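You operate a simulated robot arm through the tools that you are given. There is no shell and no other tool. Be economical: measure what you need, move in short steps, check, and stop when the job is done.

You run a simulated robot arm. Do the job below in one go: nothing can be reset, and whatever is moved stays where it is left.

## Task
Put the yellow tape roll on the top of the long bench away on the top of the shelf table. Then fetch the blue bin and stand it on the front table end. Then take the brown tape roll and leave it on the top of the drawer bench. Do these in the order given. Set down upright: blue bin.

The check looks at the end state, three seconds after you hand in, the way a careful person would. Anything else that was tipped, shoved, dropped, spilled or broken makes it a failure.

## Robot
A 6-joint arm with a four-finger gripper on a trunk, on a base that drives. Base frame: it is fixed to the floor where the robot stands at the start and does not move with it; the origin is under the middle of the robot, x ahead of it, y to its left, z up; the surface under the hand at the start is at about z = 0.82. Units: m, rad, N and s.
With the tool pointing down near the work surface it reaches from about 0.26 to 0.68 m from the robot's upright axis, wherever it stands. Its first joint turns from -2.897 to 2.897 rad. Places, roughly: brown tape roll (10x10x3 cm) [1.1, -0.1, 0.8]; front table end [3.8, -2.8, 0.8]; top of the drawer bench [-1.1, 0, 0.8]; top of the shelf table [2.4, -2.1, 0.8]; yellow tape roll (8x8x4 cm) [0.5, 0, 0.8]. Payload 3.43 kg.
The TCP is the grasp point between the finger pads, 0.03 m short of the fingertips. In the tool frame z runs along the fingers and y along their closing line. The gripper opens to 0.12 m. The gripper's body begins 0.085 m behind the TCP.
Orientation is that of the tool frame in the base frame, as [roll, pitch, yaw] about the fixed x, y, z axes, in that order (R = Rz(yaw) Ry(pitch) Rx(roll)). With the fingers straight down and closing along the base's y, the tool's x points along the base's -x, its y along +y and its z along -z.

## Interface
- The arm moves only by the tool jog_arm. Its argument "plan" is a list that holds one entry, the list of rows, each a list of 7 numbers: the shift along the tool's x, y, z in m, then the turn, a rotation vector about the tool's x, y, z in rad, then the opening in per cent of the stroke, from 0 (shut) to 100 (fully open). In form: [[[tx, ty, tz, rx, ry, rz, gripper], ...]]. A call has 1 to 20 rows; each row is the pose to reach, as a shift and turn from the pose commanded when the call began, along the tool's axes at that moment. Each row takes 0.2 s and may step no farther than 0.05 m and 0.15 rad from the row before; otherwise, or with a gripper value out of range, the whole call is refused. Where a pose cannot be reached the arm comes as near as it can. A force on the tool above 40 N (or 10 N above the force at the start of the call, whichever is more), or a blocked arm, ends the call early, and 0.2 s more pass. Each finger halts on what it meets, pressing with about 26 N; the grip force reading is that of the motor and also rises with nothing between the fingers. The clock runs only during rows and for 0.2 s after the last one: add rows that repeat a pose to give the fingers time. It gives the time, the measured TCP pose, the force on the tool (base axes), the opening and the grip force at its end, in the units of the frame above (readings bear some noise), with the torque about the TCP (base axes, N m) and any sound that the robot's microphone picked up.
- Cameras (640 x 400 px; columns grow to the right, rows downward): "scene" is now at [-0.0003, 0.0869, 1.6637]; the picture's right is [-0.93, -0.36, 0.00], its down [-0.33, 0.87, -0.36] and it looks along [0.13, -0.34, -0.93] (base axes); focal length 241 px, centre (320, 200). "wrist" rides on the gripper at [0.071, -0.017, -0.121] in the tool frame; the picture's right is [0.23, 0.97, 0.00], its down [-0.81, 0.19, -0.55] and it looks along [-0.54, 0.13, 0.83] (tool axes); focal length 275 px, centre (320, 200). There is no depth. A picture from a camera that has moved, and an enlarged one, comes with that camera's place and axes in the base frame and with its lens.
- get_image(camera): a new picture of that camera. The clock stands still meanwhile.
- raise_lower(by): slides the trunk up (or, below 0, down) by that many m; the arm and the scene camera ride with it, the base frame stays. It gives what a move gives, with no picture.
- steer(legs): drives the robot by 1 to 6 legs, each [ahead, left, turn to the left] in m, m and rad, along the robot's own axes; the way and the turn of a leg run together, so that a leg with both is an arc; at most 1.5 m and 3.142 rad a leg. The arm and the cameras ride along, it lands a little off, and it stops where it bumps. It gives what a move gives.
- pan_tilt(pan, tilt): turns the head with the scene camera to pan (to the left, within 2.094 rad either way) and tilt (down, from -0.506 to 1.204), counted from straight ahead of the robot. It gives what a move gives.
- close_up(camera, box): a new picture of the part [left, top, right, bottom] of that camera's present view, enlarged. The clock stands still meanwhile.
- hand_in(): hands the job in; it is judged then, once.

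Work in short steps. Places have to be worked out from the pictures, the camera data and where the tool is seen: move nearer, look again, correct. Check each grasp and each placing, and mend what went wrong. You have 165 turns and 108 pictures in all, those below and enlarged ones among them. Open the gripper and draw the arm clear of the work before you hand the job in, unless the task says otherwise; then end with one line.

The tools are called after "Request:" as name(argument=value, ...) on one line, values as JSON. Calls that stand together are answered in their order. jog_arm: Moves the arm, as the interface text tells. Its arguments: {"type":"object","properties":{"plan":{"type":"array","items":{"type":"array","items":{"type":"array","items":{"type":"number"}}}}},"required":["plan"]} The other tools are called the same way: raise_lower (by) slides the trunk up or down; steer (legs) drives the base; pan_tilt (pan, tilt) turns the head that bears the scene camera; get_image (camera) takes a picture; close_up (camera, box) takes an enlarged picture of a part of a camera's view; hand_in () hands the job in.

At the start:

```text
t: 0.0
ee_pos: [0.4819, -0.0172, 1.1797]
ee_rot: [3.141, 0.0, 3.141]
force: [0.9, -0.1, -0.2]
wrist_torque: [0.02, -0.03, 0.01]
grip_width: 0.12
grip_force: 0.0
trunk travel left (down, up): [-0.2, 0.24]
robot x, y, heading: [0.0002, -0.0009, 0.005]
head pan, tilt: [-1.208, 1.201]
```

scene: 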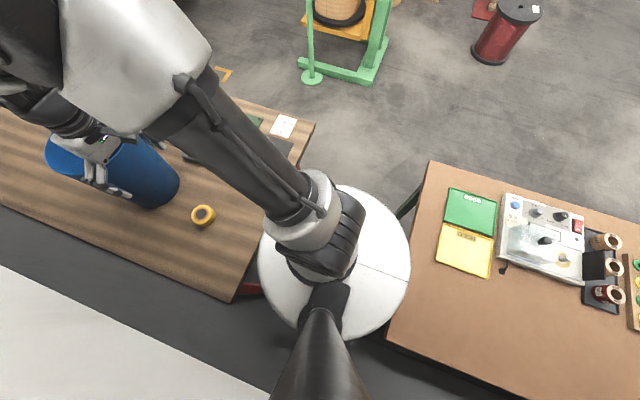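
wrist: 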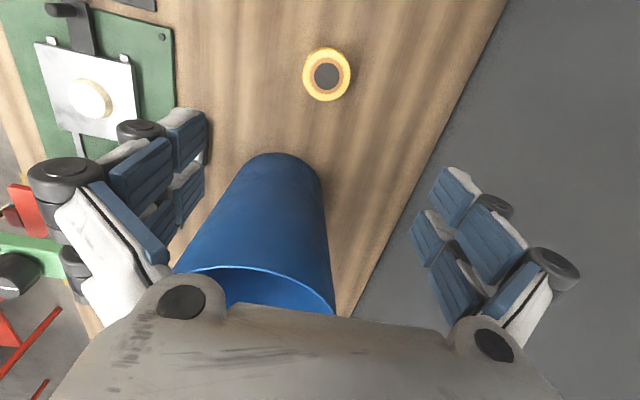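

The wrist picture puts the yellow roll near (0.48, -0.01), with the blue bin beyond it. I'll turn the head ahead to see the bench.

Request:
pan_tilt(pan=0.0, tilt=0.7)

Request:
get_image(camera="scene")

Request:
pan_tilt(pan=-0.7, tilt=0.35)

Request:
get_image(camera="scene")

```text
t: 1.4
ee_pos: [0.4837, -0.0172, 1.1792]
ee_rot: [3.141, 0.0, -3.14]
force: [-0.1, 0.0, 0.5]
wrist_torque: [0.0, -0.02, -0.02]
grip_width: 0.12
grip_force: 0.0
trunk travel left (down, up): [-0.2, 0.24]
robot x, y, heading: [-0.0008, 0.0025, -0.003]
head pan, tilt: [0.0, 0.7]
```

```text
105 pictures are left
camera scene: at [0.0648, 0.139, 1.6997], right [0.0, -1.0, 0.0], down [-0.64, 0.0, -0.76], along [0.76, 0.0, -0.64], focal length 241 px, centre (320, 200)
```

scene: 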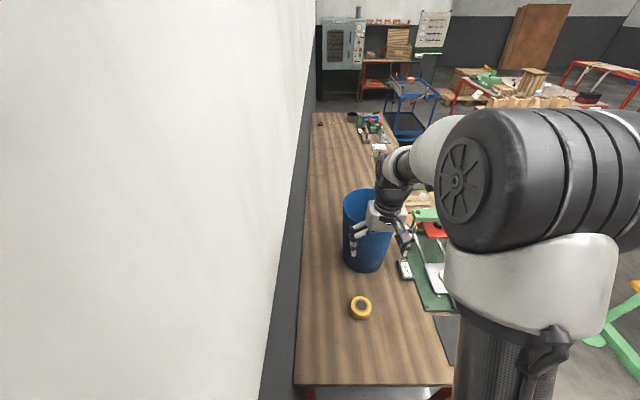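

```text
t: 2.5
ee_pos: [0.4829, -0.0184, 1.1796]
ee_rot: [3.14, 0.001, 3.141]
force: [0.4, 0.5, 0.4]
wrist_torque: [0.02, 0.0, 0.01]
grip_width: 0.12
grip_force: 0.1
trunk travel left (down, up): [-0.2, 0.24]
robot x, y, heading: [0.0019, -0.0007, 0.003]
head pan, tilt: [-0.7, 0.351]
```

```text
104 pictures are left
camera scene: at [0.0511, 0.0792, 1.7311], right [-0.64, -0.77, 0.0], down [-0.26, 0.22, -0.94], along [0.72, -0.6, -0.34], focal length 241 px, centre (320, 200)
```

scene: 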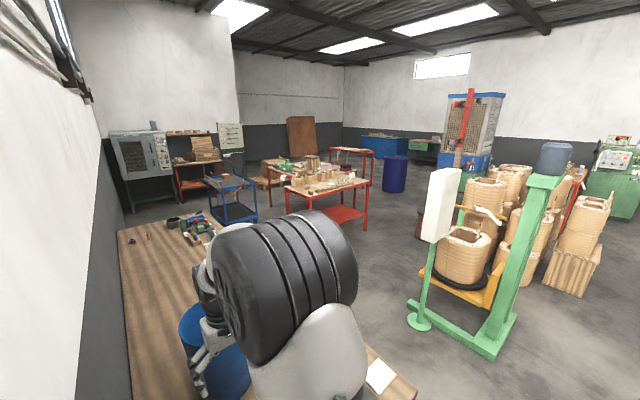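

Both cameras agree that the yellow roll is at about (0.479, -0.007). I'll move above it and go down part way.

Request:
jog_arm(plan=[[[0.002, 0.01, 0.04, 0, 0, 0, 100], [0.003, 0.01, 0.08, 0, 0, 0, 100], [0.003, 0.01, 0.12, 0, 0, 0, 100], [0.003, 0.01, 0.16, 0, 0, 0, 100], [0.003, 0.01, 0.2, 0, 0, 0, 100]]])

Request:
get_image(camera="wrist")

```text
t: 3.7
ee_pos: [0.4792, -0.0068, 0.9802]
ee_rot: [3.141, 0.001, -3.14]
force: [1.1, -0.8, -0.4]
wrist_torque: [0.0, 0.04, 0.0]
grip_width: 0.1197
grip_force: 0.1
trunk travel left (down, up): [-0.2, 0.24]
robot x, y, heading: [0.0015, -0.0006, -0.002]
head pan, tilt: [-0.7, 0.351]
```

```text
103 pictures are left
camera wrist: at [0.409, -0.0244, 1.1003], right [-0.23, 0.97, 0.0], down [0.81, 0.19, 0.55], along [0.54, 0.13, -0.83], focal length 275 px, centre (320, 200)
```

wrist: 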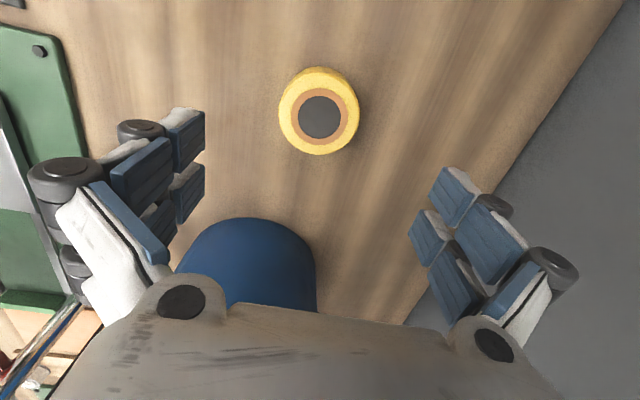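

The roll is centred under the tool at (0.480, -0.007), so I'll descend and close.

Request:
jog_arm(plan=[[[0, 0, 0.04, 0, 0, 0, 100], [0, 0, 0.08, 0, 0, 0, 100], [0, 0, 0.11, 0, 0, 0, 100], [0, 0, 0.124, 0, 0, 0, 100], [0, 0, 0.124, 0, 0, 0, 100], [0, 0, 0.124, 0, 0, 0, 50], [0, 0, 0.124, 0, 0, 0, 50], [0, 0, 0.124, 0, 0, 0, 50], [0, 0, 0.124, 0, 0, 0, 50], [0, 0, 0.124, 0, 0, 0, 50], [0, 0, 0.124, 0, 0, 0, 50]]])

```text
t: 6.1
ee_pos: [0.4803, -0.006, 0.8551]
ee_rot: [-3.141, 0.0, 3.142]
force: [0.4, -1.2, 3.3]
wrist_torque: [-0.01, 0.06, 0.0]
grip_width: 0.0704
grip_force: 26.6
trunk travel left (down, up): [-0.2, 0.24]
robot x, y, heading: [0.0019, 0.0026, 0.003]
head pan, tilt: [-0.7, 0.351]
```

Gripped at 0.070 m wide. I'll lift and check.

Request:
jog_arm(plan=[[[0, 0, -0.04, 0, 0, 0, 40], [0, 0, -0.08, 0, 0, 0, 40], [0, 0, -0.13, 0, 0, 0, 40], [0, 0, -0.18, 0, 0, 0, 40], [0, 0, -0.23, 0, 0, 0, 40], [0.04, 0, -0.28, 0, 0, 0, 40], [0.08, 0, -0.31, 0, 0, 0, 40], [0.12, 0, -0.33, 0, 0, 0, 40], [0.16, 0, -0.33, 0, 0, 0, 40]]])

Request:
get_image(camera="wrist")

Request:
pan_tilt(pan=-1.57, tilt=0.8)

Request:
get_image(camera="scene")

```text
refused: row 6 steps farther than a row can; nothing moved
```

```text
102 pictures are left
camera wrist: at [0.4095, -0.0238, 0.9757], right [-0.23, 0.97, 0.0], down [0.81, 0.19, 0.55], along [0.54, 0.13, -0.83], focal length 275 px, centre (320, 200)
```

wrist: 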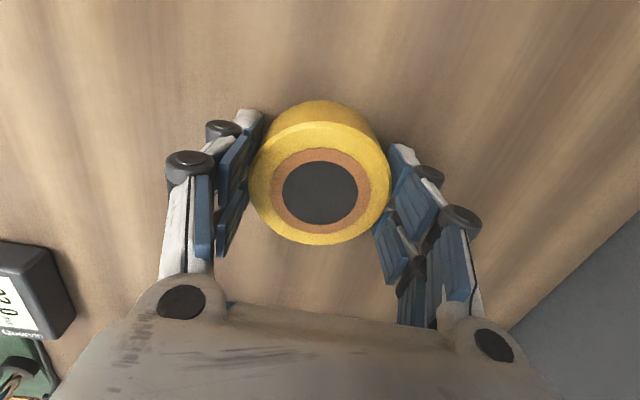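

```text
t: 7.2
ee_pos: [0.4797, -0.0068, 0.8558]
ee_rot: [-3.14, 0.001, -3.141]
force: [0.2, -0.5, 3.7]
wrist_torque: [0.02, 0.06, -0.02]
grip_width: 0.0708
grip_force: 26.0
trunk travel left (down, up): [-0.2, 0.24]
robot x, y, heading: [0.0014, -0.0011, 0.006]
head pan, tilt: [-1.571, 0.799]
```

```text
101 pictures are left
camera scene: at [-0.0204, 0.0584, 1.6915], right [-1.0, 0.0, 0.0], down [0.0, 0.72, -0.7], along [0.0, -0.7, -0.72], focal length 241 px, centre (320, 200)
```

scene: 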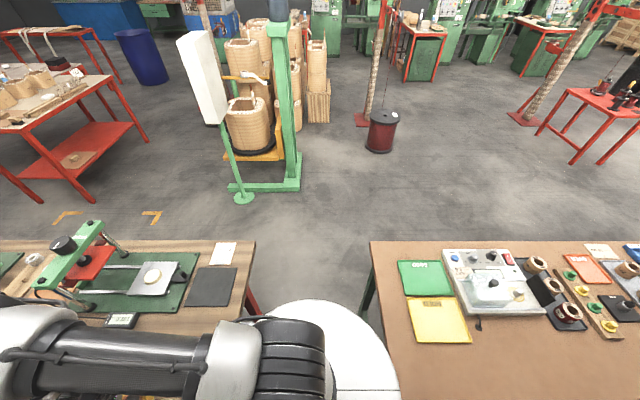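

The grip looks good, and the refused call was only an oversized step. I'll lift again with smaller steps and pull the arm in.

Request:
jog_arm(plan=[[[0, 0, -0.04, 0, 0, 0, 40], [0, 0, -0.08, 0, 0, 0, 40], [0, 0, -0.12, 0, 0, 0, 40], [0, 0, -0.16, 0, 0, 0, 40], [0, 0, -0.2, 0, 0, 0, 40], [0, 0, -0.24, 0, 0, 0, 40], [0, 0, -0.28, 0, 0, 0, 40], [0.03, 0, -0.31, 0, 0, 0, 40], [0.07, 0, -0.33, 0, 0, 0, 40], [0.11, 0, -0.33, 0, 0, 0, 40], [0.15, 0, -0.33, 0, 0, 0, 40]]])

Request:
get_image(camera="scene")

```text
t: 9.7
ee_pos: [0.328, -0.0085, 1.1841]
ee_rot: [3.141, 0.0, 3.141]
force: [0.2, 0.9, -1.3]
wrist_torque: [-0.03, -0.03, -0.01]
grip_width: 0.0704
grip_force: 25.9
trunk travel left (down, up): [-0.2, 0.24]
robot x, y, heading: [0.0038, 0.0019, 0.001]
head pan, tilt: [-1.571, 0.799]
```

```text
100 pictures are left
camera scene: at [-0.0222, 0.0584, 1.6914], right [-1.0, 0.0, 0.0], down [0.0, 0.72, -0.7], along [0.0, -0.7, -0.72], focal length 241 px, centre (320, 200)
```

scene: 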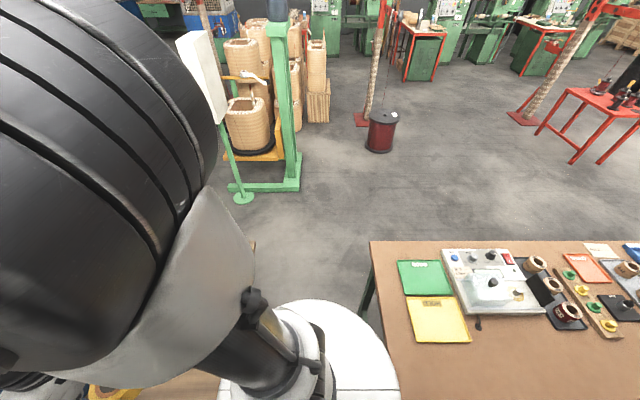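

The roll is held and the arm is pulled in. I'll strafe right out of the gap into the aisle.

Request:
steer(legs=[[0, -0.55, 0], [0, -0.52, 0]])

Request:
pan_tilt(pan=-0.4, tilt=0.5)

Request:
get_image(camera="scene")

```text
t: 15.4
ee_pos: [0.3303, -1.0739, 1.1844]
ee_rot: [3.141, 0.0, 3.136]
force: [-0.2, 0.2, -1.4]
wrist_torque: [0.03, -0.01, 0.01]
grip_width: 0.0704
grip_force: 25.8
trunk travel left (down, up): [-0.2, 0.24]
robot x, y, heading: [-0.0036, -1.0637, -0.009]
head pan, tilt: [-1.571, 0.799]
```

```text
t: 16.8
ee_pos: [0.3289, -1.0743, 1.184]
ee_rot: [-3.141, 0.0, 3.134]
force: [-0.7, -0.6, -1.1]
wrist_torque: [0.02, 0.01, 0.01]
grip_width: 0.0705
grip_force: 25.9
trunk travel left (down, up): [-0.2, 0.24]
robot x, y, heading: [-0.0027, -1.063, -0.006]
head pan, tilt: [-0.4, 0.499]
```

```text
99 pictures are left
camera scene: at [0.0642, -0.9604, 1.7174], right [-0.4, -0.92, 0.0], down [-0.44, 0.19, -0.88], along [0.81, -0.35, -0.48], focal length 241 px, centre (320, 200)
```

scene: 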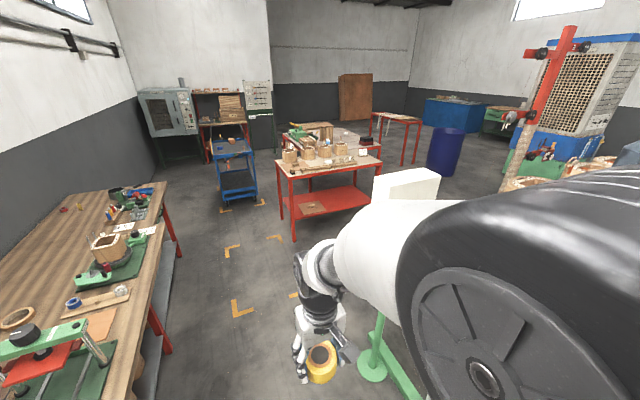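

The aisle ahead is clear, and the shelf table starts at about x=2.2, y=-1.58. I'll drive forward and look closer.

Request:
steer(legs=[[1.45, 0.02, 0.0]])

Request:
pan_tilt(pan=-0.6, tilt=0.7)

Request:
get_image(camera="scene")

```text
t: 24.0
ee_pos: [1.7851, -1.0579, 1.1841]
ee_rot: [3.141, 0.001, -3.141]
force: [0.8, 0.3, -1.5]
wrist_torque: [-0.04, -0.02, 0.01]
grip_width: 0.0703
grip_force: 26.1
trunk travel left (down, up): [-0.2, 0.24]
robot x, y, heading: [1.4555, -1.0482, 0.0]
head pan, tilt: [-0.4, 0.499]
```

```text
t: 24.8
ee_pos: [1.7848, -1.0568, 1.1833]
ee_rot: [3.141, 0.001, 3.141]
force: [0.2, -0.9, 0.0]
wrist_torque: [0.0, 0.0, -0.02]
grip_width: 0.0705
grip_force: 25.6
trunk travel left (down, up): [-0.2, 0.24]
robot x, y, heading: [1.455, -1.0484, 0.004]
head pan, tilt: [-0.6, 0.7]
```

```text
98 pictures are left
camera scene: at [1.5054, -0.9574, 1.6997], right [-0.57, -0.82, 0.0], down [-0.53, 0.36, -0.77], along [0.63, -0.43, -0.64], focal length 241 px, centre (320, 200)
```

scene: 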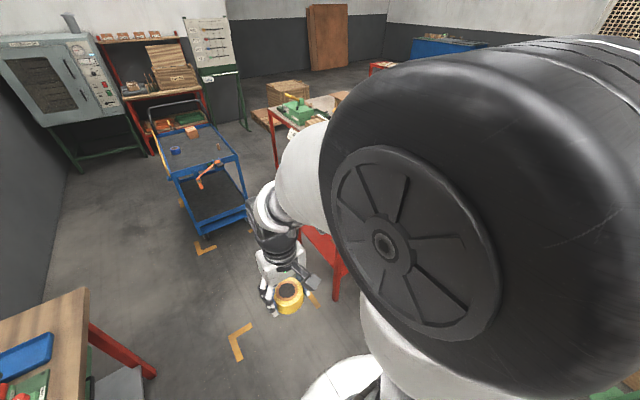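

The elbow blocks the view to the right. I'll turn to face -y and slide left along the table.

Request:
steer(legs=[[0, 0, -1.571], [0, 0.55, 0]])

Request:
pan_tilt(pan=0.2, tilt=0.6)

Request:
get_image(camera="scene")

```text
t: 31.7
ee_pos: [2.0142, -1.362, 1.184]
ee_rot: [-3.14, -0.001, 1.603]
force: [0.8, 1.0, -1.1]
wrist_torque: [-0.02, 0.06, 0.02]
grip_width: 0.0702
grip_force: 26.3
trunk travel left (down, up): [-0.2, 0.24]
robot x, y, heading: [2.014, -1.0316, -1.542]
head pan, tilt: [-0.6, 0.7]
```

```text
t: 32.9
ee_pos: [2.0139, -1.3619, 1.1824]
ee_rot: [3.141, -0.001, 1.601]
force: [-0.4, 0.4, -2.3]
wrist_torque: [0.0, 0.0, 0.0]
grip_width: 0.0702
grip_force: 26.2
trunk travel left (down, up): [-0.2, 0.24]
robot x, y, heading: [2.0132, -1.029, -1.534]
head pan, tilt: [0.201, 0.6]
```

```text
97 pictures are left
camera scene: at [2.1713, -1.0937, 1.7083], right [-0.97, -0.23, 0.0], down [-0.13, 0.55, -0.82], along [0.19, -0.8, -0.57], focal length 241 px, centre (320, 200)
```

scene: 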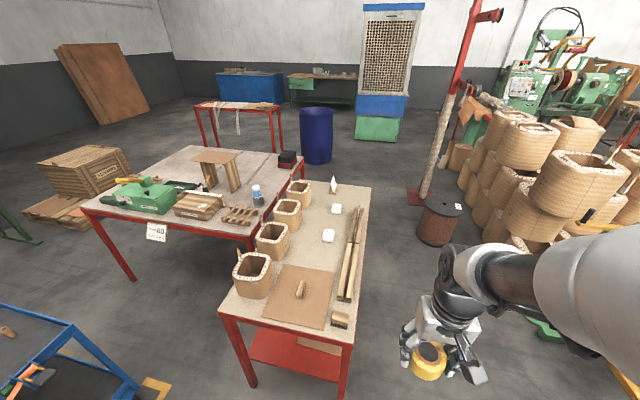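

I can see the shelf table, spanning x 2.15–2.66 and y -1.52 to -2.58. I'll zoom in to pick a free spot.

Request:
close_up(camera="scene", box=[220, 160, 400, 340])

```text
2.22 times, centred on (310, 250) of scene
camera zoom: at [2.1713, -1.0937, 1.7083], right [-0.97, -0.23, 0.0], down [-0.13, 0.55, -0.82], along [0.19, -0.8, -0.57], focal length 536 px, centre (342, 89)
```

zoom: 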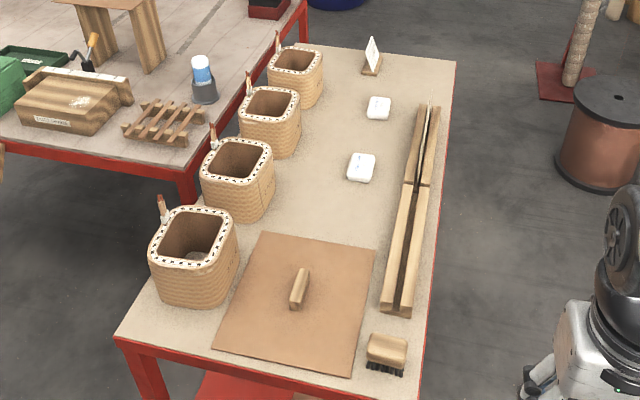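

A good free spot is (2.42, -1.91), between the baskets, the cubes and the card. I'll drive to the west side of the table and face +x.

Request:
steer(legs=[[0, -0.27, 0], [0.87, 0, 0], [0, 0, 1.534]])

Request:
pan_tilt(pan=0.0, tilt=0.8)

Request:
get_image(camera="scene")

```text
t: 42.8
ee_pos: [2.098, -1.9215, 1.184]
ee_rot: [-3.142, 0.001, -3.136]
force: [0.0, -0.3, -1.3]
wrist_torque: [0.0, -0.02, 0.02]
grip_width: 0.0705
grip_force: 25.8
trunk travel left (down, up): [-0.2, 0.24]
robot x, y, heading: [1.7683, -1.9184, 0.006]
head pan, tilt: [0.201, 0.6]
```

```text
t: 43.5
ee_pos: [2.0972, -1.9213, 1.1834]
ee_rot: [-3.141, 0.0, -3.136]
force: [-0.1, -0.4, -0.7]
wrist_torque: [-0.03, 0.02, 0.04]
grip_width: 0.0702
grip_force: 25.6
trunk travel left (down, up): [-0.2, 0.24]
robot x, y, heading: [1.7623, -1.913, 0.006]
head pan, tilt: [0.0, 0.799]
```

```text
95 pictures are left
camera scene: at [1.8273, -1.7758, 1.6915], right [0.01, -1.0, 0.0], down [-0.72, 0.0, -0.7], along [0.7, 0.0, -0.72], focal length 241 px, centre (320, 200)
```

scene: 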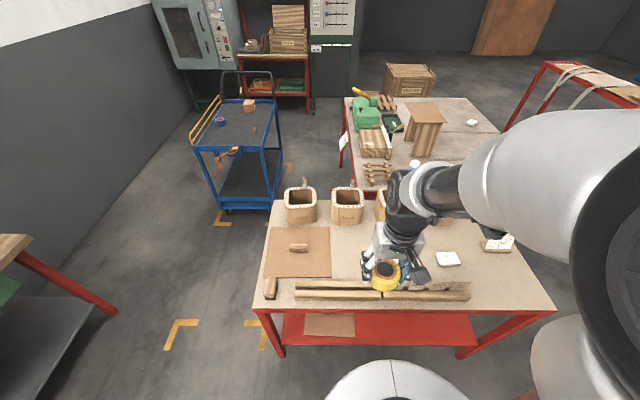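

I'm in position beside the table. I'll extend over the target at height, then look.

Request:
jog_arm(plan=[[[-0.04, 0, 0, 0, 0, 0, 40], [-0.08, 0, 0, 0, 0, 0, 40], [-0.12, 0, 0, 0, 0, 0, 40], [-0.16, 0, 0, 0, 0, 0, 40], [-0.2, 0, 0, 0, 0, 0, 40], [-0.24, 0, 0, 0, 0, 0, 40], [-0.28, 0.01, 0, 0, 0, 0, 40], [-0.31, 0.012, 0.04, 0, 0, 0, 40], [-0.315, 0.012, 0.08, 0, 0, 0, 40], [-0.315, 0.012, 0.12, 0, 0, 0, 40]]])

Request:
get_image(camera="wrist")

Request:
get_image(camera="scene")

```text
t: 45.7
ee_pos: [2.4155, -1.908, 1.0641]
ee_rot: [-3.142, 0.0, -3.135]
force: [-0.2, -0.6, -0.1]
wrist_torque: [0.01, 0.04, 0.01]
grip_width: 0.0705
grip_force: 25.9
trunk travel left (down, up): [-0.2, 0.24]
robot x, y, heading: [1.7718, -1.9133, 0.008]
head pan, tilt: [0.0, 0.799]
```

```text
94 pictures are left
camera wrist: at [2.3449, -1.9269, 1.1852], right [-0.24, 0.97, 0.0], down [0.81, 0.2, 0.55], along [0.54, 0.13, -0.83], focal length 275 px, centre (320, 200)
```

wrist: 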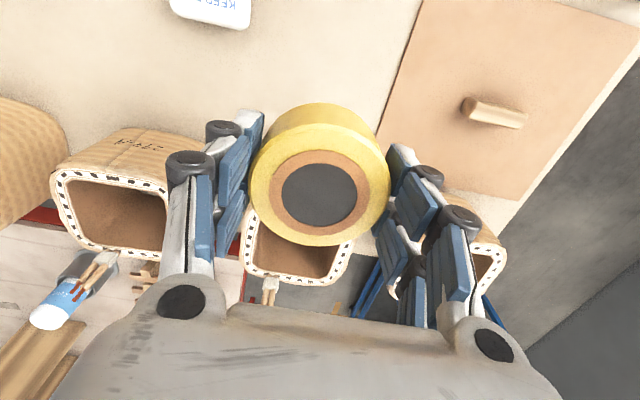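

```text
93 pictures are left
camera scene: at [1.8286, -1.776, 1.6914], right [0.01, -1.0, 0.0], down [-0.72, 0.0, -0.7], along [0.7, 0.0, -0.72], focal length 241 px, centre (320, 200)
```

scene: 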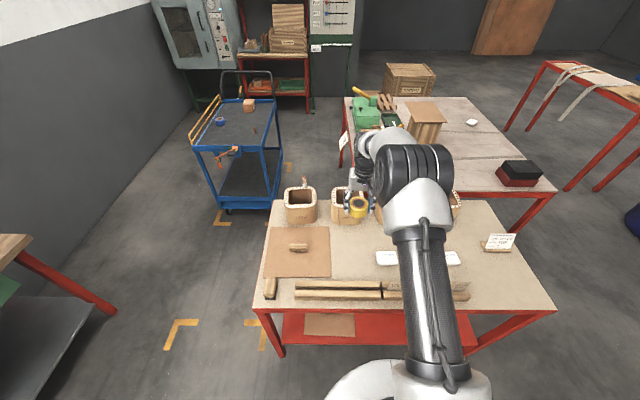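

The spot below is clear; the card edge is at y≈-1.826 and the basket at x≈2.52. I'll descend to just above the surface.

Request:
jog_arm(plan=[[[0.005, -0.006, 0.04, 0, 0, 0, 40], [0.008, -0.006, 0.08, 0, 0, 0, 40], [0.008, -0.006, 0.12, 0, 0, 0, 40], [0.008, -0.006, 0.16, 0, 0, 0, 40], [0.008, -0.006, 0.19, 0, 0, 0, 40], [0.008, -0.006, 0.2, 0, 0, 0, 40], [0.008, -0.006, 0.202, 0, 0, 0, 40]]])

Request:
get_image(camera="wrist")

```text
t: 47.3
ee_pos: [2.4034, -1.915, 0.8615]
ee_rot: [-3.142, 0.0, -3.136]
force: [0.0, -0.3, -1.4]
wrist_torque: [0.0, 0.01, 0.02]
grip_width: 0.0704
grip_force: 25.8
trunk travel left (down, up): [-0.2, 0.24]
robot x, y, heading: [1.7689, -1.9154, 0.004]
head pan, tilt: [0.0, 0.799]
```

```text
92 pictures are left
camera wrist: at [2.3331, -1.9312, 0.9817], right [-0.24, 0.97, 0.0], down [0.81, 0.2, 0.55], along [0.54, 0.13, -0.83], focal length 275 px, centre (320, 200)
```

wrist: 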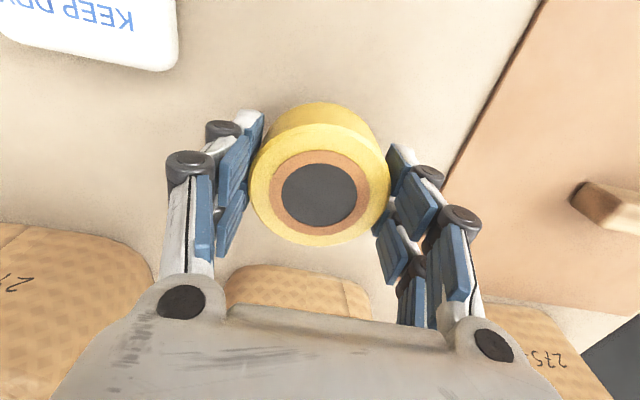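

The roll is clear on all sides and hovering just above the surface. I'll creep down until it touches.

Request:
jog_arm(plan=[[[0, 0, 0.002, 0, 0, 0, 40], [0, 0, 0.004, 0, 0, 0, 40], [0, 0, 0.006, 0, 0, 0, 40], [0, 0, 0.006, 0, 0, 0, 40]]])

```text
t: 48.3
ee_pos: [2.403, -1.9142, 0.855]
ee_rot: [-3.14, -0.001, -3.138]
force: [-0.6, -0.6, -1.1]
wrist_torque: [0.03, -0.04, -0.02]
grip_width: 0.0705
grip_force: 26.0
trunk travel left (down, up): [-0.2, 0.24]
robot x, y, heading: [1.7664, -1.9139, 0.006]
head pan, tilt: [0.0, 0.799]
```

No contact yet, since the force still shows the roll's weight. I'll go a little lower.

Request:
jog_arm(plan=[[[0, 0, 0.002, 0, 0, 0, 40], [0, 0, 0.003, 0, 0, 0, 40], [0, 0, 0.003, 0, 0, 0, 40]]])

```text
t: 49.1
ee_pos: [2.4047, -1.9151, 0.8524]
ee_rot: [3.141, 0.0, -3.135]
force: [-0.5, -0.5, -1.3]
wrist_torque: [0.0, -0.01, -0.02]
grip_width: 0.0703
grip_force: 26.0
trunk travel left (down, up): [-0.2, 0.24]
robot x, y, heading: [1.7643, -1.9165, 0.003]
head pan, tilt: [0.0, 0.799]
```

Request:
jog_arm(plan=[[[0, 0, 0.002, 0, 0, 0, 40], [0, 0, 0.004, 0, 0, 0, 40], [0, 0, 0.004, 0, 0, 0, 40]]])

```text
t: 49.9
ee_pos: [2.4042, -1.9143, 0.8489]
ee_rot: [3.141, 0.001, -3.136]
force: [0.7, 0.2, -1.3]
wrist_torque: [-0.03, 0.02, 0.02]
grip_width: 0.0702
grip_force: 26.4
trunk travel left (down, up): [-0.2, 0.24]
robot x, y, heading: [1.7696, -1.915, 0.007]
head pan, tilt: [0.0, 0.799]
```

The surface must be a bit lower than the bench, so I'll keep creeping down.

Request:
jog_arm(plan=[[[0, 0, 0.002, 0, 0, 0, 40], [0, 0, 0.004, 0, 0, 0, 40], [0, 0, 0.006, 0, 0, 0, 40], [0, 0, 0.006, 0, 0, 0, 40]]])

```text
t: 50.9
ee_pos: [2.4043, -1.9136, 0.8428]
ee_rot: [3.14, 0.0, -3.136]
force: [0.9, -0.8, -1.4]
wrist_torque: [0.03, 0.0, -0.03]
grip_width: 0.0702
grip_force: 25.9
trunk travel left (down, up): [-0.2, 0.24]
robot x, y, heading: [1.768, -1.9116, 0.008]
head pan, tilt: [0.0, 0.799]
```

Request:
get_image(camera="wrist")

Request:
jog_arm(plan=[[[0, 0, 0.002, 0, 0, 0, 40], [0, 0, 0.004, 0, 0, 0, 40], [0, 0, 0.006, 0, 0, 0, 40], [0, 0, 0.006, 0, 0, 0, 40]]])

```text
91 pictures are left
camera wrist: at [2.3338, -1.9316, 0.9639], right [-0.24, 0.97, 0.0], down [0.81, 0.2, 0.55], along [0.54, 0.13, -0.83], focal length 275 px, centre (320, 200)
```

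wrist: 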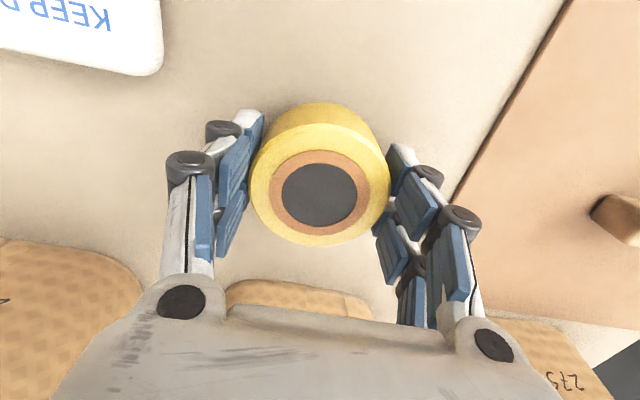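

```text
t: 51.9
ee_pos: [2.4044, -1.9138, 0.8352]
ee_rot: [3.141, -0.001, -3.136]
force: [0.4, 0.2, -2.2]
wrist_torque: [-0.03, 0.0, 0.0]
grip_width: 0.0701
grip_force: 26.4
trunk travel left (down, up): [-0.2, 0.24]
robot x, y, heading: [1.7697, -1.9137, 0.004]
head pan, tilt: [0.0, 0.799]
```

Request:
jog_arm(plan=[[[0, 0, 0.002, 0, 0, 0, 40], [0, 0, 0.004, 0, 0, 0, 40], [0, 0, 0.006, 0, 0, 0, 40], [0, 0, 0.008, 0, 0, 0, 40], [0, 0, 0.01, 0, 0, 0, 40], [0, 0, 0.01, 0, 0, 0, 40]]])

Request:
get_image(camera="scene")

```text
t: 53.3
ee_pos: [2.4056, -1.9139, 0.8282]
ee_rot: [-3.141, 0.005, -3.136]
force: [3.7, -2.3, 20.4]
wrist_torque: [-0.04, -0.13, -0.06]
grip_width: 0.0705
grip_force: 25.4
trunk travel left (down, up): [-0.2, 0.24]
robot x, y, heading: [1.768, -1.9106, 0.007]
head pan, tilt: [0.0, 0.799]
```

```text
90 pictures are left
camera scene: at [1.8255, -1.7762, 1.6916], right [0.01, -1.0, 0.0], down [-0.72, 0.0, -0.7], along [0.7, 0.0, -0.72], focal length 241 px, centre (320, 200)
```

scene: 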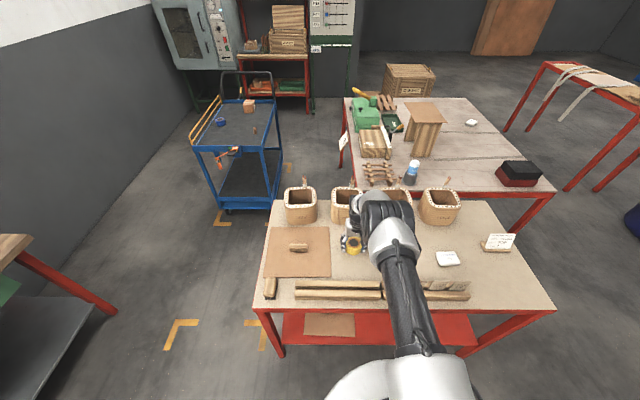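

Contact at TCP z≈0.829, with the table top at about 0.795. I'll ease the pressure, open and lift away.

Request:
jog_arm(plan=[[[0, 0, -0.002, 0, 0, 0, 40], [0, 0, -0.002, 0, 0, 0, 80], [0, 0, -0.002, 0, 0, 0, 80], [0, 0, -0.002, 0, 0, 0, 80], [0, 0, -0.002, 0, 0, 0, 80], [0, 0, -0.03, 0, 0, 0, 80], [0, 0, -0.07, 0, 0, 0, 80], [0, 0, -0.11, 0, 0, 0, 80], [0, 0, -0.15, 0, 0, 0, 80]]])

Request:
get_image(camera="wrist")

```text
t: 55.3
ee_pos: [2.4031, -1.9135, 0.9771]
ee_rot: [-3.141, -0.001, -3.137]
force: [0.5, 0.4, -0.4]
wrist_torque: [0.01, -0.01, -0.01]
grip_width: 0.0961
grip_force: 0.2
trunk travel left (down, up): [-0.2, 0.24]
robot x, y, heading: [1.7687, -1.9162, 0.004]
head pan, tilt: [0.0, 0.799]
```

```text
89 pictures are left
camera wrist: at [2.3318, -1.932, 1.0979], right [-0.24, 0.97, 0.0], down [0.81, 0.2, 0.55], along [0.54, 0.13, -0.83], focal length 275 px, centre (320, 200)
```

wrist: 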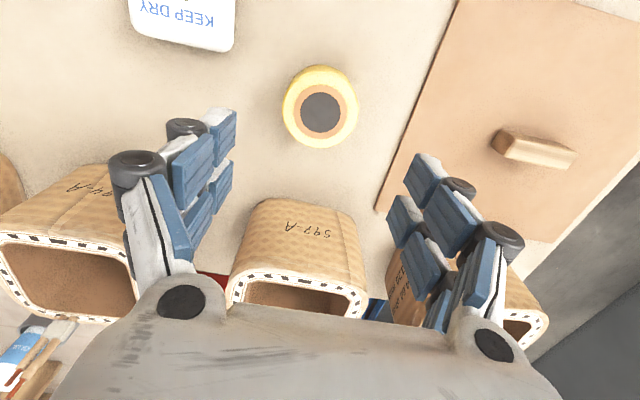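

The yellow roll sits flat and clear on the shelf table. I'll retract the arm and drive back to the gap for the bin.

Request:
jog_arm(plan=[[[0, 0, -0.05, 0, 0, 0, 90], [0, 0, -0.1, 0, 0, 0, 100], [0, 0, -0.15, 0, 0, 0, 100], [0.03, 0, -0.19, 0, 0, 0, 100], [0.07, 0, -0.21, 0, 0, 0, 100], [0.11, 0, -0.21, 0, 0, 0, 100], [0.15, 0, -0.21, 0, 0, 0, 100], [0.19, 0, -0.21, 0, 0, 0, 100], [0.23, 0, -0.21, 0, 0, 0, 100], [0.27, 0, -0.21, 0, 0, 0, 100], [0.3, 0, -0.21, 0, 0, 0, 100]]])

Request:
steer(legs=[[0, 0.855, 0], [-1.0, 0, 0], [-0.765, 0, 0]])

Request:
pan_tilt(pan=0.9, tilt=0.6)

Request:
get_image(camera="scene")

```text
t: 57.7
ee_pos: [2.1052, -1.9164, 1.1838]
ee_rot: [3.142, 0.002, -3.134]
force: [-0.7, -0.8, 0.1]
wrist_torque: [-0.01, -0.05, -0.02]
grip_width: 0.1198
grip_force: 0.1
trunk travel left (down, up): [-0.2, 0.24]
robot x, y, heading: [1.7706, -1.914, 0.004]
head pan, tilt: [0.0, 0.799]
```

```text
t: 70.7
ee_pos: [0.366, -1.0345, 1.1841]
ee_rot: [3.14, 0.0, 3.114]
force: [0.2, 0.8, -0.4]
wrist_torque: [0.0, -0.03, 0.0]
grip_width: 0.1202
grip_force: 0.0
trunk travel left (down, up): [-0.2, 0.24]
robot x, y, heading: [0.0263, -1.0261, -0.03]
head pan, tilt: [0.0, 0.799]
```

```text
t: 71.8
ee_pos: [0.3661, -1.0358, 1.1857]
ee_rot: [-3.141, -0.001, 3.114]
force: [0.8, 0.1, 0.2]
wrist_torque: [-0.02, -0.01, -0.02]
grip_width: 0.1201
grip_force: 0.0
trunk travel left (down, up): [-0.2, 0.24]
robot x, y, heading: [0.0265, -1.0261, -0.024]
head pan, tilt: [0.901, 0.6]
```

```text
88 pictures are left
camera scene: at [0.0669, -0.8171, 1.7083], right [0.77, -0.64, 0.0], down [-0.36, -0.43, -0.82], along [0.53, 0.63, -0.57], focal length 241 px, centre (320, 200)
```

scene: 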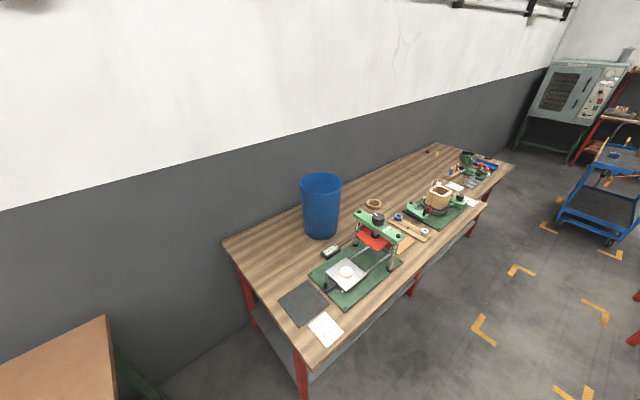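

The bin is at about (0.71, -0.065) with its rim near z 1.12 and a rim radius of about 0.097. I'll drive into the gap again.

Request:
steer(legs=[[-0.026, 0, 0.024], [0, 0.5, 0], [0, 0.46, 0]])

Request:
pan_tilt(pan=0.0, tilt=0.7)

Request:
jog_arm(plan=[[[0, 0, -0.03, 0, 0, 0.14, 100], [0, 0, -0.06, 0, 0, 0.28, 100], [0, 0, -0.09, 0, 0, 0.42, 100], [0, 0, -0.09, 0, 0, 0.56, 100], [0, 0, -0.09, 0, 0, 0.7, 100], [0, 0, -0.09, 0, 0, 0.84, 100], [0, 0, -0.09, 0, 0, 0.98, 100], [0, 0, -0.09, 0, 0, 1.12, 100], [0, 0, -0.09, 0, 0, 1.26, 100], [0, 0, -0.09, 0, 0, 1.4, 100], [0, 0, -0.09, 0, 0, 1.54, 100], [0, 0, -0.09, 0, 0, 1.571, 100]]])

Request:
get_image(camera="scene")

Request:
get_image(camera="wrist")

```text
t: 77.4
ee_pos: [0.3414, -0.1047, 1.1847]
ee_rot: [3.134, 0.002, 3.136]
force: [-0.4, 1.0, -1.4]
wrist_torque: [-0.01, 0.0, -0.01]
grip_width: 0.1201
grip_force: 0.1
trunk travel left (down, up): [-0.2, 0.24]
robot x, y, heading: [0.0, -0.0941, -0.007]
head pan, tilt: [0.901, 0.6]
stopped in leg 3: the robot was blocked; the commanded pose is now the measured one
```

```text
t: 78.6
ee_pos: [0.3423, -0.0959, 1.184]
ee_rot: [-3.141, 0.001, 3.134]
force: [-0.5, 1.1, -0.9]
wrist_torque: [0.02, -0.02, 0.01]
grip_width: 0.1202
grip_force: 0.2
trunk travel left (down, up): [-0.2, 0.24]
robot x, y, heading: [0.0029, -0.0927, -0.004]
head pan, tilt: [0.0, 0.7]
```

```text
t: 81.2
ee_pos: [0.3417, -0.0972, 1.2742]
ee_rot: [-3.141, 0.001, 1.562]
force: [0.0, 0.4, -0.4]
wrist_torque: [-0.01, 0.02, -0.01]
grip_width: 0.12
grip_force: 0.1
trunk travel left (down, up): [-0.2, 0.24]
robot x, y, heading: [0.0036, -0.0932, -0.007]
head pan, tilt: [0.0, 0.7]
```

```text
87 pictures are left
camera scene: at [0.0694, 0.0452, 1.6997], right [-0.01, -1.0, 0.0], down [-0.64, 0.0, -0.76], along [0.76, 0.0, -0.64], focal length 241 px, centre (320, 200)
```

scene: 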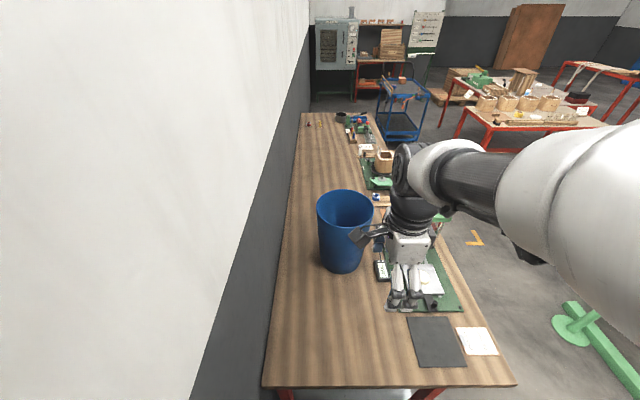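

```text
86 pictures are left
camera wrist: at [0.3271, -0.026, 1.395], right [0.98, 0.22, 0.0], down [0.19, -0.81, 0.55], along [0.12, -0.54, -0.83], focal length 275 px, centre (320, 200)
```

wrist: 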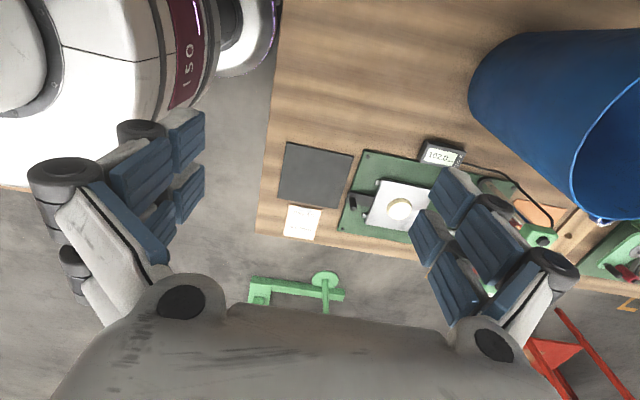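

The drive was blocked just short of the last spot, but the position works. The bin centre is (0.72, -0.05), so its near wall is at x≈0.62. I'll move the gripper above that wall and check.

Request:
jog_arm(plan=[[[0.01, 0.04, 0, 0, 0, 0, 100], [0.02, 0.08, 0, 0, 0, 0, 100], [0.03, 0.12, 0, 0, 0, 0, 100], [0.04, 0.16, 0, 0, 0, 0, 100], [0.047, 0.2, 0, 0, 0, 0, 100], [0.047, 0.24, 0, 0, 0, 0, 100], [0.047, 0.276, 0, 0, 0, 0, 100]]])

Request:
get_image(camera="wrist")

Request:
get_image(camera="scene")

```text
t: 82.8
ee_pos: [0.6209, -0.0492, 1.2759]
ee_rot: [-3.14, 0.001, 1.565]
force: [0.6, -0.2, 0.4]
wrist_torque: [0.02, 0.02, 0.0]
grip_width: 0.12
grip_force: 0.1
trunk travel left (down, up): [-0.2, 0.24]
robot x, y, heading: [0.0051, -0.0936, -0.006]
head pan, tilt: [0.0, 0.7]
```

```text
85 pictures are left
camera wrist: at [0.605, 0.0208, 1.3956], right [0.97, 0.22, 0.0], down [0.19, -0.81, 0.55], along [0.12, -0.54, -0.83], focal length 275 px, centre (320, 200)
```

wrist: 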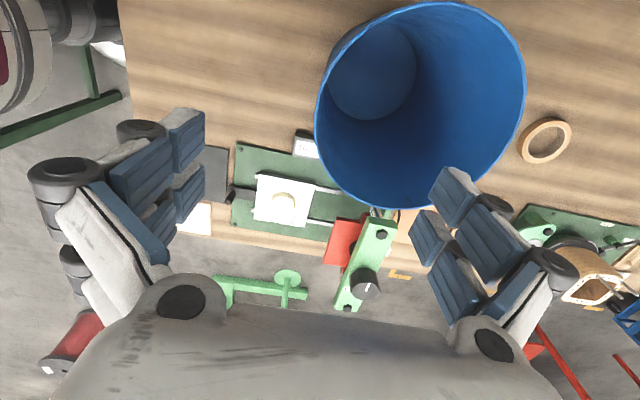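

```text
84 pictures are left
camera scene: at [0.0713, 0.0455, 1.6995], right [-0.01, -1.0, 0.0], down [-0.65, 0.0, -0.76], along [0.76, 0.0, -0.65], focal length 241 px, centre (320, 200)
```

scene: 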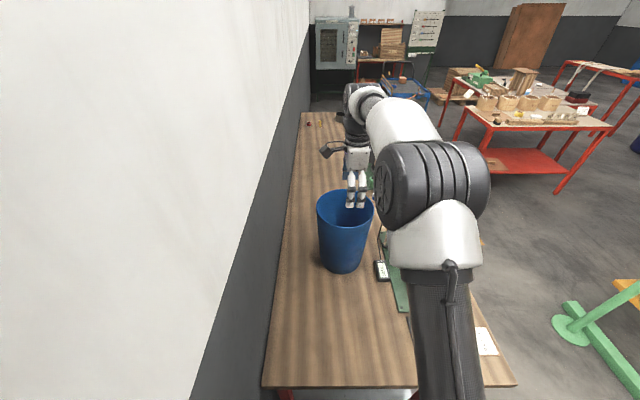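

The rim circle fits centre (0.715, -0.05) and r≈0.10, so the gripper straddles the near wall. I'll descend and close on it.

Request:
jog_arm(plan=[[[0, -0.002, 0.04, 0, 0, 0, 100], [0, -0.002, 0.08, 0, 0, 0, 100], [0, -0.002, 0.12, 0, 0, 0, 100], [0, -0.002, 0.15, 0, 0, 0, 100], [0, -0.002, 0.17, 0, 0, 0, 100], [0, -0.002, 0.185, 0, 0, 0, 100], [0, -0.002, 0.185, 0, 0, 0, 60], [0, -0.002, 0.185, 0, 0, 0, 30], [0, -0.002, 0.185, 0, 0, 0, 0], [0, -0.002, 0.185, 0, 0, 0, 0], [0, -0.002, 0.185, 0, 0, 0, 0], [0, -0.002, 0.185, 0, 0, 0, 0], [0, -0.002, 0.185, 0, 0, 0, 0], [0, -0.002, 0.185, 0, 0, 0, 0]]])

Request:
get_image(camera="scene")

```text
t: 85.8
ee_pos: [0.6168, -0.0513, 1.0888]
ee_rot: [3.14, 0.001, 1.564]
force: [3.5, -0.9, -0.2]
wrist_torque: [0.09, -1.05, -0.12]
grip_width: 0.0157
grip_force: 23.3
trunk travel left (down, up): [-0.2, 0.24]
robot x, y, heading: [0.0033, -0.0957, -0.005]
head pan, tilt: [0.0, 0.7]
```

```text
83 pictures are left
camera scene: at [0.0697, 0.0452, 1.6997], right [-0.01, -1.0, 0.0], down [-0.64, 0.0, -0.76], along [0.76, 0.0, -0.64], focal length 241 px, centre (320, 200)
```

scene: 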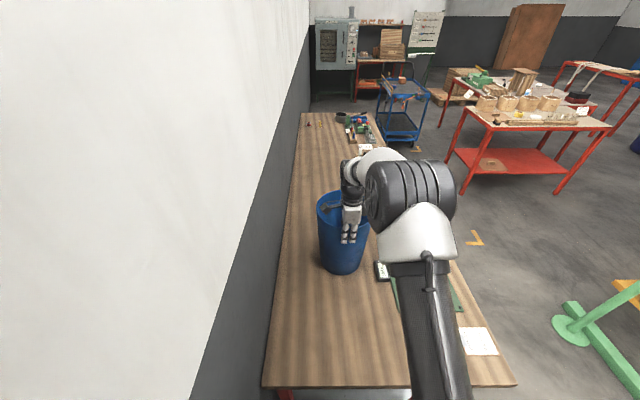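

The fingers closed at 0.0157 m on the wall. I'll let the grip settle and lift a little.

Request:
jog_arm(plan=[[[0, 0, 0, 0, 0, 0, 0], [0, 0, 0, 0, 0, 0, 0], [0, 0, -0.01, 0, 0, 0, 0], [0, 0, -0.02, 0, 0, 0, 0], [0, 0, -0.03, 0, 0, 0, 0], [0, 0, -0.03, 0, 0, 0, 0]]])

Request:
get_image(camera="scene")

```text
t: 87.2
ee_pos: [0.6175, -0.0521, 1.1184]
ee_rot: [-3.138, -0.001, 1.564]
force: [0.1, -0.5, -9.3]
wrist_torque: [-0.05, 0.76, -0.01]
grip_width: 0.0132
grip_force: 25.8
trunk travel left (down, up): [-0.2, 0.24]
robot x, y, heading: [0.0038, -0.0946, -0.005]
head pan, tilt: [0.0, 0.7]
```

```text
82 pictures are left
camera scene: at [0.0706, 0.0453, 1.6996], right [-0.01, -1.0, 0.0], down [-0.64, 0.0, -0.76], along [0.76, 0.0, -0.64], focal length 241 px, centre (320, 200)
```

scene: 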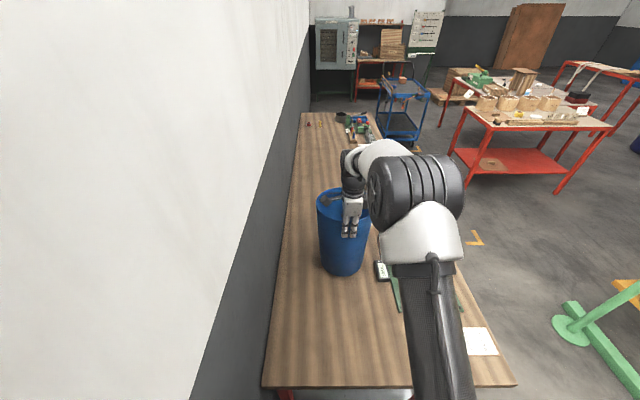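

About 9 N of bin is being carried. I'll lift more and check the tilt.

Request:
jog_arm(plan=[[[0, 0, -0.02, 0, 0, 0, 0], [0, 0, -0.04, 0, 0, 0, 0], [0, 0, -0.06, 0, 0, 0, 0], [0, 0, -0.08, 0, 0, 0, 0], [0, 0, -0.08, 0, 0, 0, 0]]])

Request:
close_up(camera="scene", box=[240, 120, 480, 300])

Request:
get_image(camera="wrist")

```text
t: 88.4
ee_pos: [0.6181, -0.0536, 1.1983]
ee_rot: [-3.139, 0.002, 1.564]
force: [0.0, 0.5, -8.5]
wrist_torque: [-0.05, 0.79, 0.0]
grip_width: 0.0134
grip_force: 25.9
trunk travel left (down, up): [-0.2, 0.24]
robot x, y, heading: [0.0028, -0.0936, -0.006]
head pan, tilt: [0.0, 0.7]
```

```text
2.22 times, centred on (360, 210) of scene
camera zoom: at [0.0707, 0.0453, 1.6996], right [-0.01, -1.0, 0.0], down [-0.64, 0.0, -0.76], along [0.76, 0.0, -0.64], focal length 536 px, centre (231, 178)
```

zoom: 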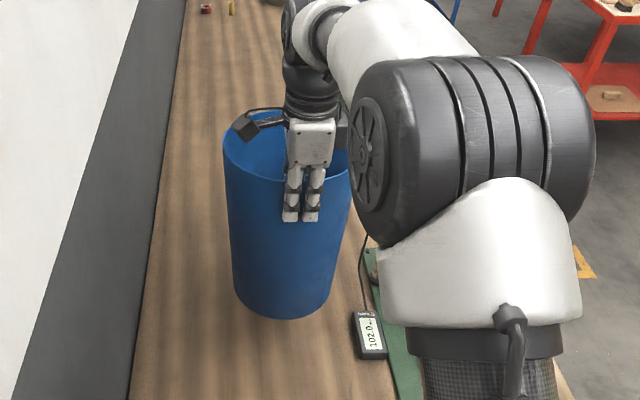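

```text
80 pictures are left
camera wrist: at [0.6027, 0.018, 1.3201], right [0.97, 0.22, 0.0], down [0.19, -0.81, 0.55], along [0.12, -0.54, -0.83], focal length 275 px, centre (320, 200)
```

wrist: 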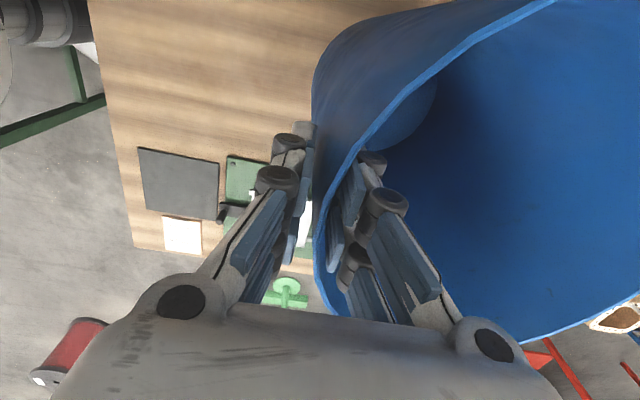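

The bin hangs upright and firmly held. I'll raise it more and pull it in close for driving.

Request:
jog_arm(plan=[[[0, 0, -0.03, 0, 0, 0, 0], [0, 0, -0.06, 0, 0, 0, 0], [0, -0.02, -0.09, 0, 0, 0, 0], [0, -0.05, -0.1, 0, 0, 0, 0], [0, -0.08, -0.1, 0, 0, 0, 0], [0, -0.11, -0.1, 0, 0, 0, 0], [0, -0.14, -0.1, 0, 0, 0, 0], [0, -0.17, -0.1, 0, 0, 0, 0], [0, -0.2, -0.1, 0, 0, 0, 0], [0, -0.23, -0.1, 0, 0, 0, 0], [0, -0.25, -0.1, 0, 0, 0, 0], [0, -0.25, -0.1, 0, 0, 0, 0]]])

Request:
get_image(camera="scene")

```text
t: 91.0
ee_pos: [0.3677, -0.0517, 1.2987]
ee_rot: [-3.14, 0.0, 1.564]
force: [-0.6, 0.3, -9.0]
wrist_torque: [-0.05, 0.83, 0.02]
grip_width: 0.0137
grip_force: 26.2
trunk travel left (down, up): [-0.2, 0.24]
robot x, y, heading: [-0.0002, -0.0907, -0.008]
head pan, tilt: [0.0, 0.7]
```

```text
79 pictures are left
camera scene: at [0.0705, 0.0454, 1.6996], right [-0.01, -1.0, 0.0], down [-0.64, 0.0, -0.76], along [0.76, 0.0, -0.64], focal length 241 px, centre (320, 200)
```

scene: 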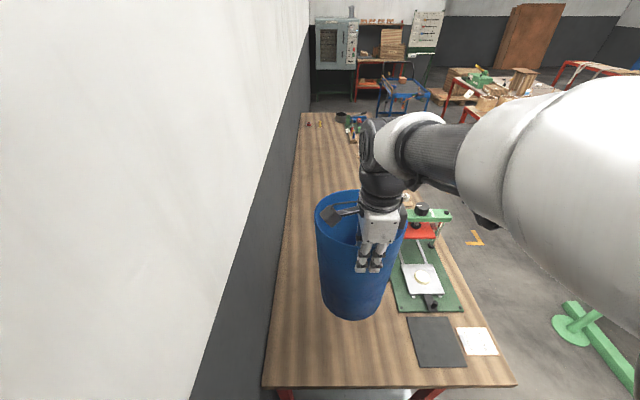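

The bin bottom is near z=1.0, clear of the flat items on the way. I'll strafe out of the gap.

Request:
steer(legs=[[0, -0.5, 0], [0, -0.48, 0]])

Request:
get_image(camera="scene")

```text
t: 96.4
ee_pos: [0.3626, -1.0241, 1.2981]
ee_rot: [-3.14, -0.002, 1.564]
force: [0.6, -0.1, -8.2]
wrist_torque: [-0.04, 0.76, -0.03]
grip_width: 0.0135
grip_force: 26.1
trunk travel left (down, up): [-0.2, 0.24]
robot x, y, heading: [-0.0007, -1.0644, -0.006]
head pan, tilt: [0.0, 0.7]
```

```text
78 pictures are left
camera scene: at [0.0653, -0.927, 1.6997], right [-0.01, -1.0, 0.0], down [-0.64, 0.0, -0.76], along [0.76, 0.0, -0.64], focal length 241 px, centre (320, 200)
```

scene: 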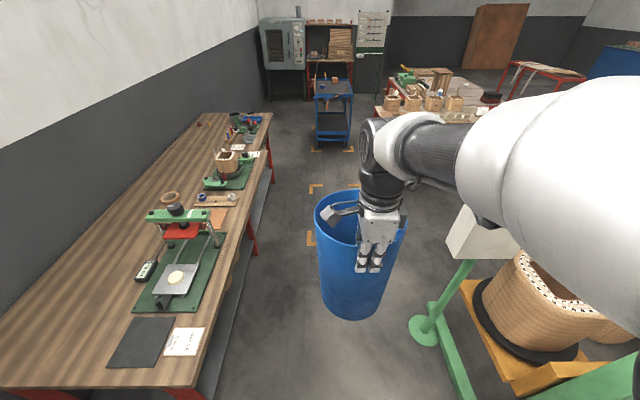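

The bin is out in the aisle. I'll drive forward along it and look toward the front table.

Request:
steer(legs=[[1.2, 0, 0.006], [1.15, 0, 0]])

Request:
pan_tilt(pan=-0.15, tilt=0.55)

Request:
get_image(camera="scene")

```text
t: 108.1
ee_pos: [2.745, -0.9901, 1.2986]
ee_rot: [-3.14, 0.001, 1.579]
force: [0.4, 0.3, -8.8]
wrist_torque: [-0.08, 0.79, 0.0]
grip_width: 0.0133
grip_force: 25.7
trunk travel left (down, up): [-0.2, 0.24]
robot x, y, heading: [2.3845, -1.0359, 0.008]
head pan, tilt: [0.0, 0.7]
```

```text
t: 108.8
ee_pos: [2.7448, -0.9913, 1.2993]
ee_rot: [-3.139, -0.002, 1.578]
force: [0.1, 0.2, -8.7]
wrist_torque: [-0.01, 0.78, 0.03]
grip_width: 0.0134
grip_force: 25.7
trunk travel left (down, up): [-0.2, 0.24]
robot x, y, heading: [2.3816, -1.0379, 0.006]
head pan, tilt: [-0.15, 0.55]
```

```text
77 pictures are left
camera scene: at [2.4509, -0.9117, 1.7127], right [-0.14, -0.99, 0.0], down [-0.52, 0.07, -0.85], along [0.84, -0.12, -0.52], focal length 241 px, centre (320, 200)
```

scene: 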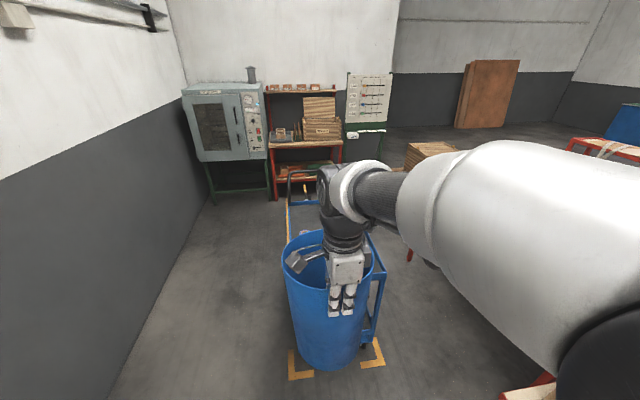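

The elbow blocks the right side, so I'll turn right to see the front table.

Request:
steer(legs=[[0, 0, -0.9]])

Request:
pan_tilt(pan=0.25, tilt=0.5)

Request:
get_image(camera="scene")

```text
t: 111.5
ee_pos: [2.6444, -1.2936, 1.2996]
ee_rot: [-3.14, 0.001, 0.676]
force: [-0.5, -0.1, -8.3]
wrist_torque: [0.62, 0.49, 0.04]
grip_width: 0.0134
grip_force: 25.4
trunk travel left (down, up): [-0.2, 0.24]
robot x, y, heading: [2.3841, -1.0359, -0.889]
head pan, tilt: [-0.15, 0.55]
```

```text
t: 112.4
ee_pos: [2.6455, -1.2935, 1.2994]
ee_rot: [-3.139, -0.002, 0.676]
force: [0.1, 0.4, -8.4]
wrist_torque: [0.6, 0.53, 0.02]
grip_width: 0.0135
grip_force: 26.2
trunk travel left (down, up): [-0.2, 0.24]
robot x, y, heading: [2.38, -1.0389, -0.893]
head pan, tilt: [0.25, 0.499]
```

```text
76 pictures are left
camera scene: at [2.5522, -0.991, 1.7174], right [-0.6, -0.8, 0.0], down [-0.38, 0.29, -0.88], along [0.7, -0.53, -0.48], focal length 241 px, centre (320, 200)
```

scene: 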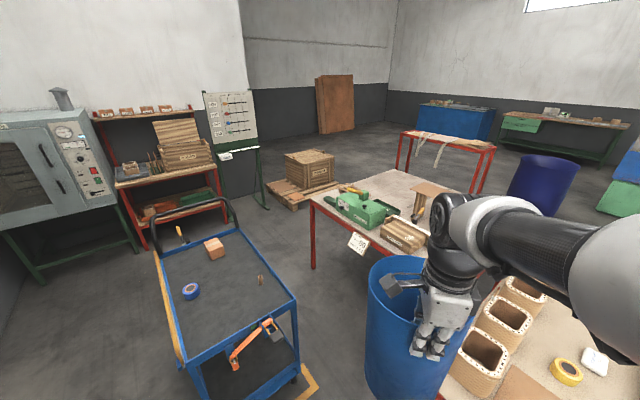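

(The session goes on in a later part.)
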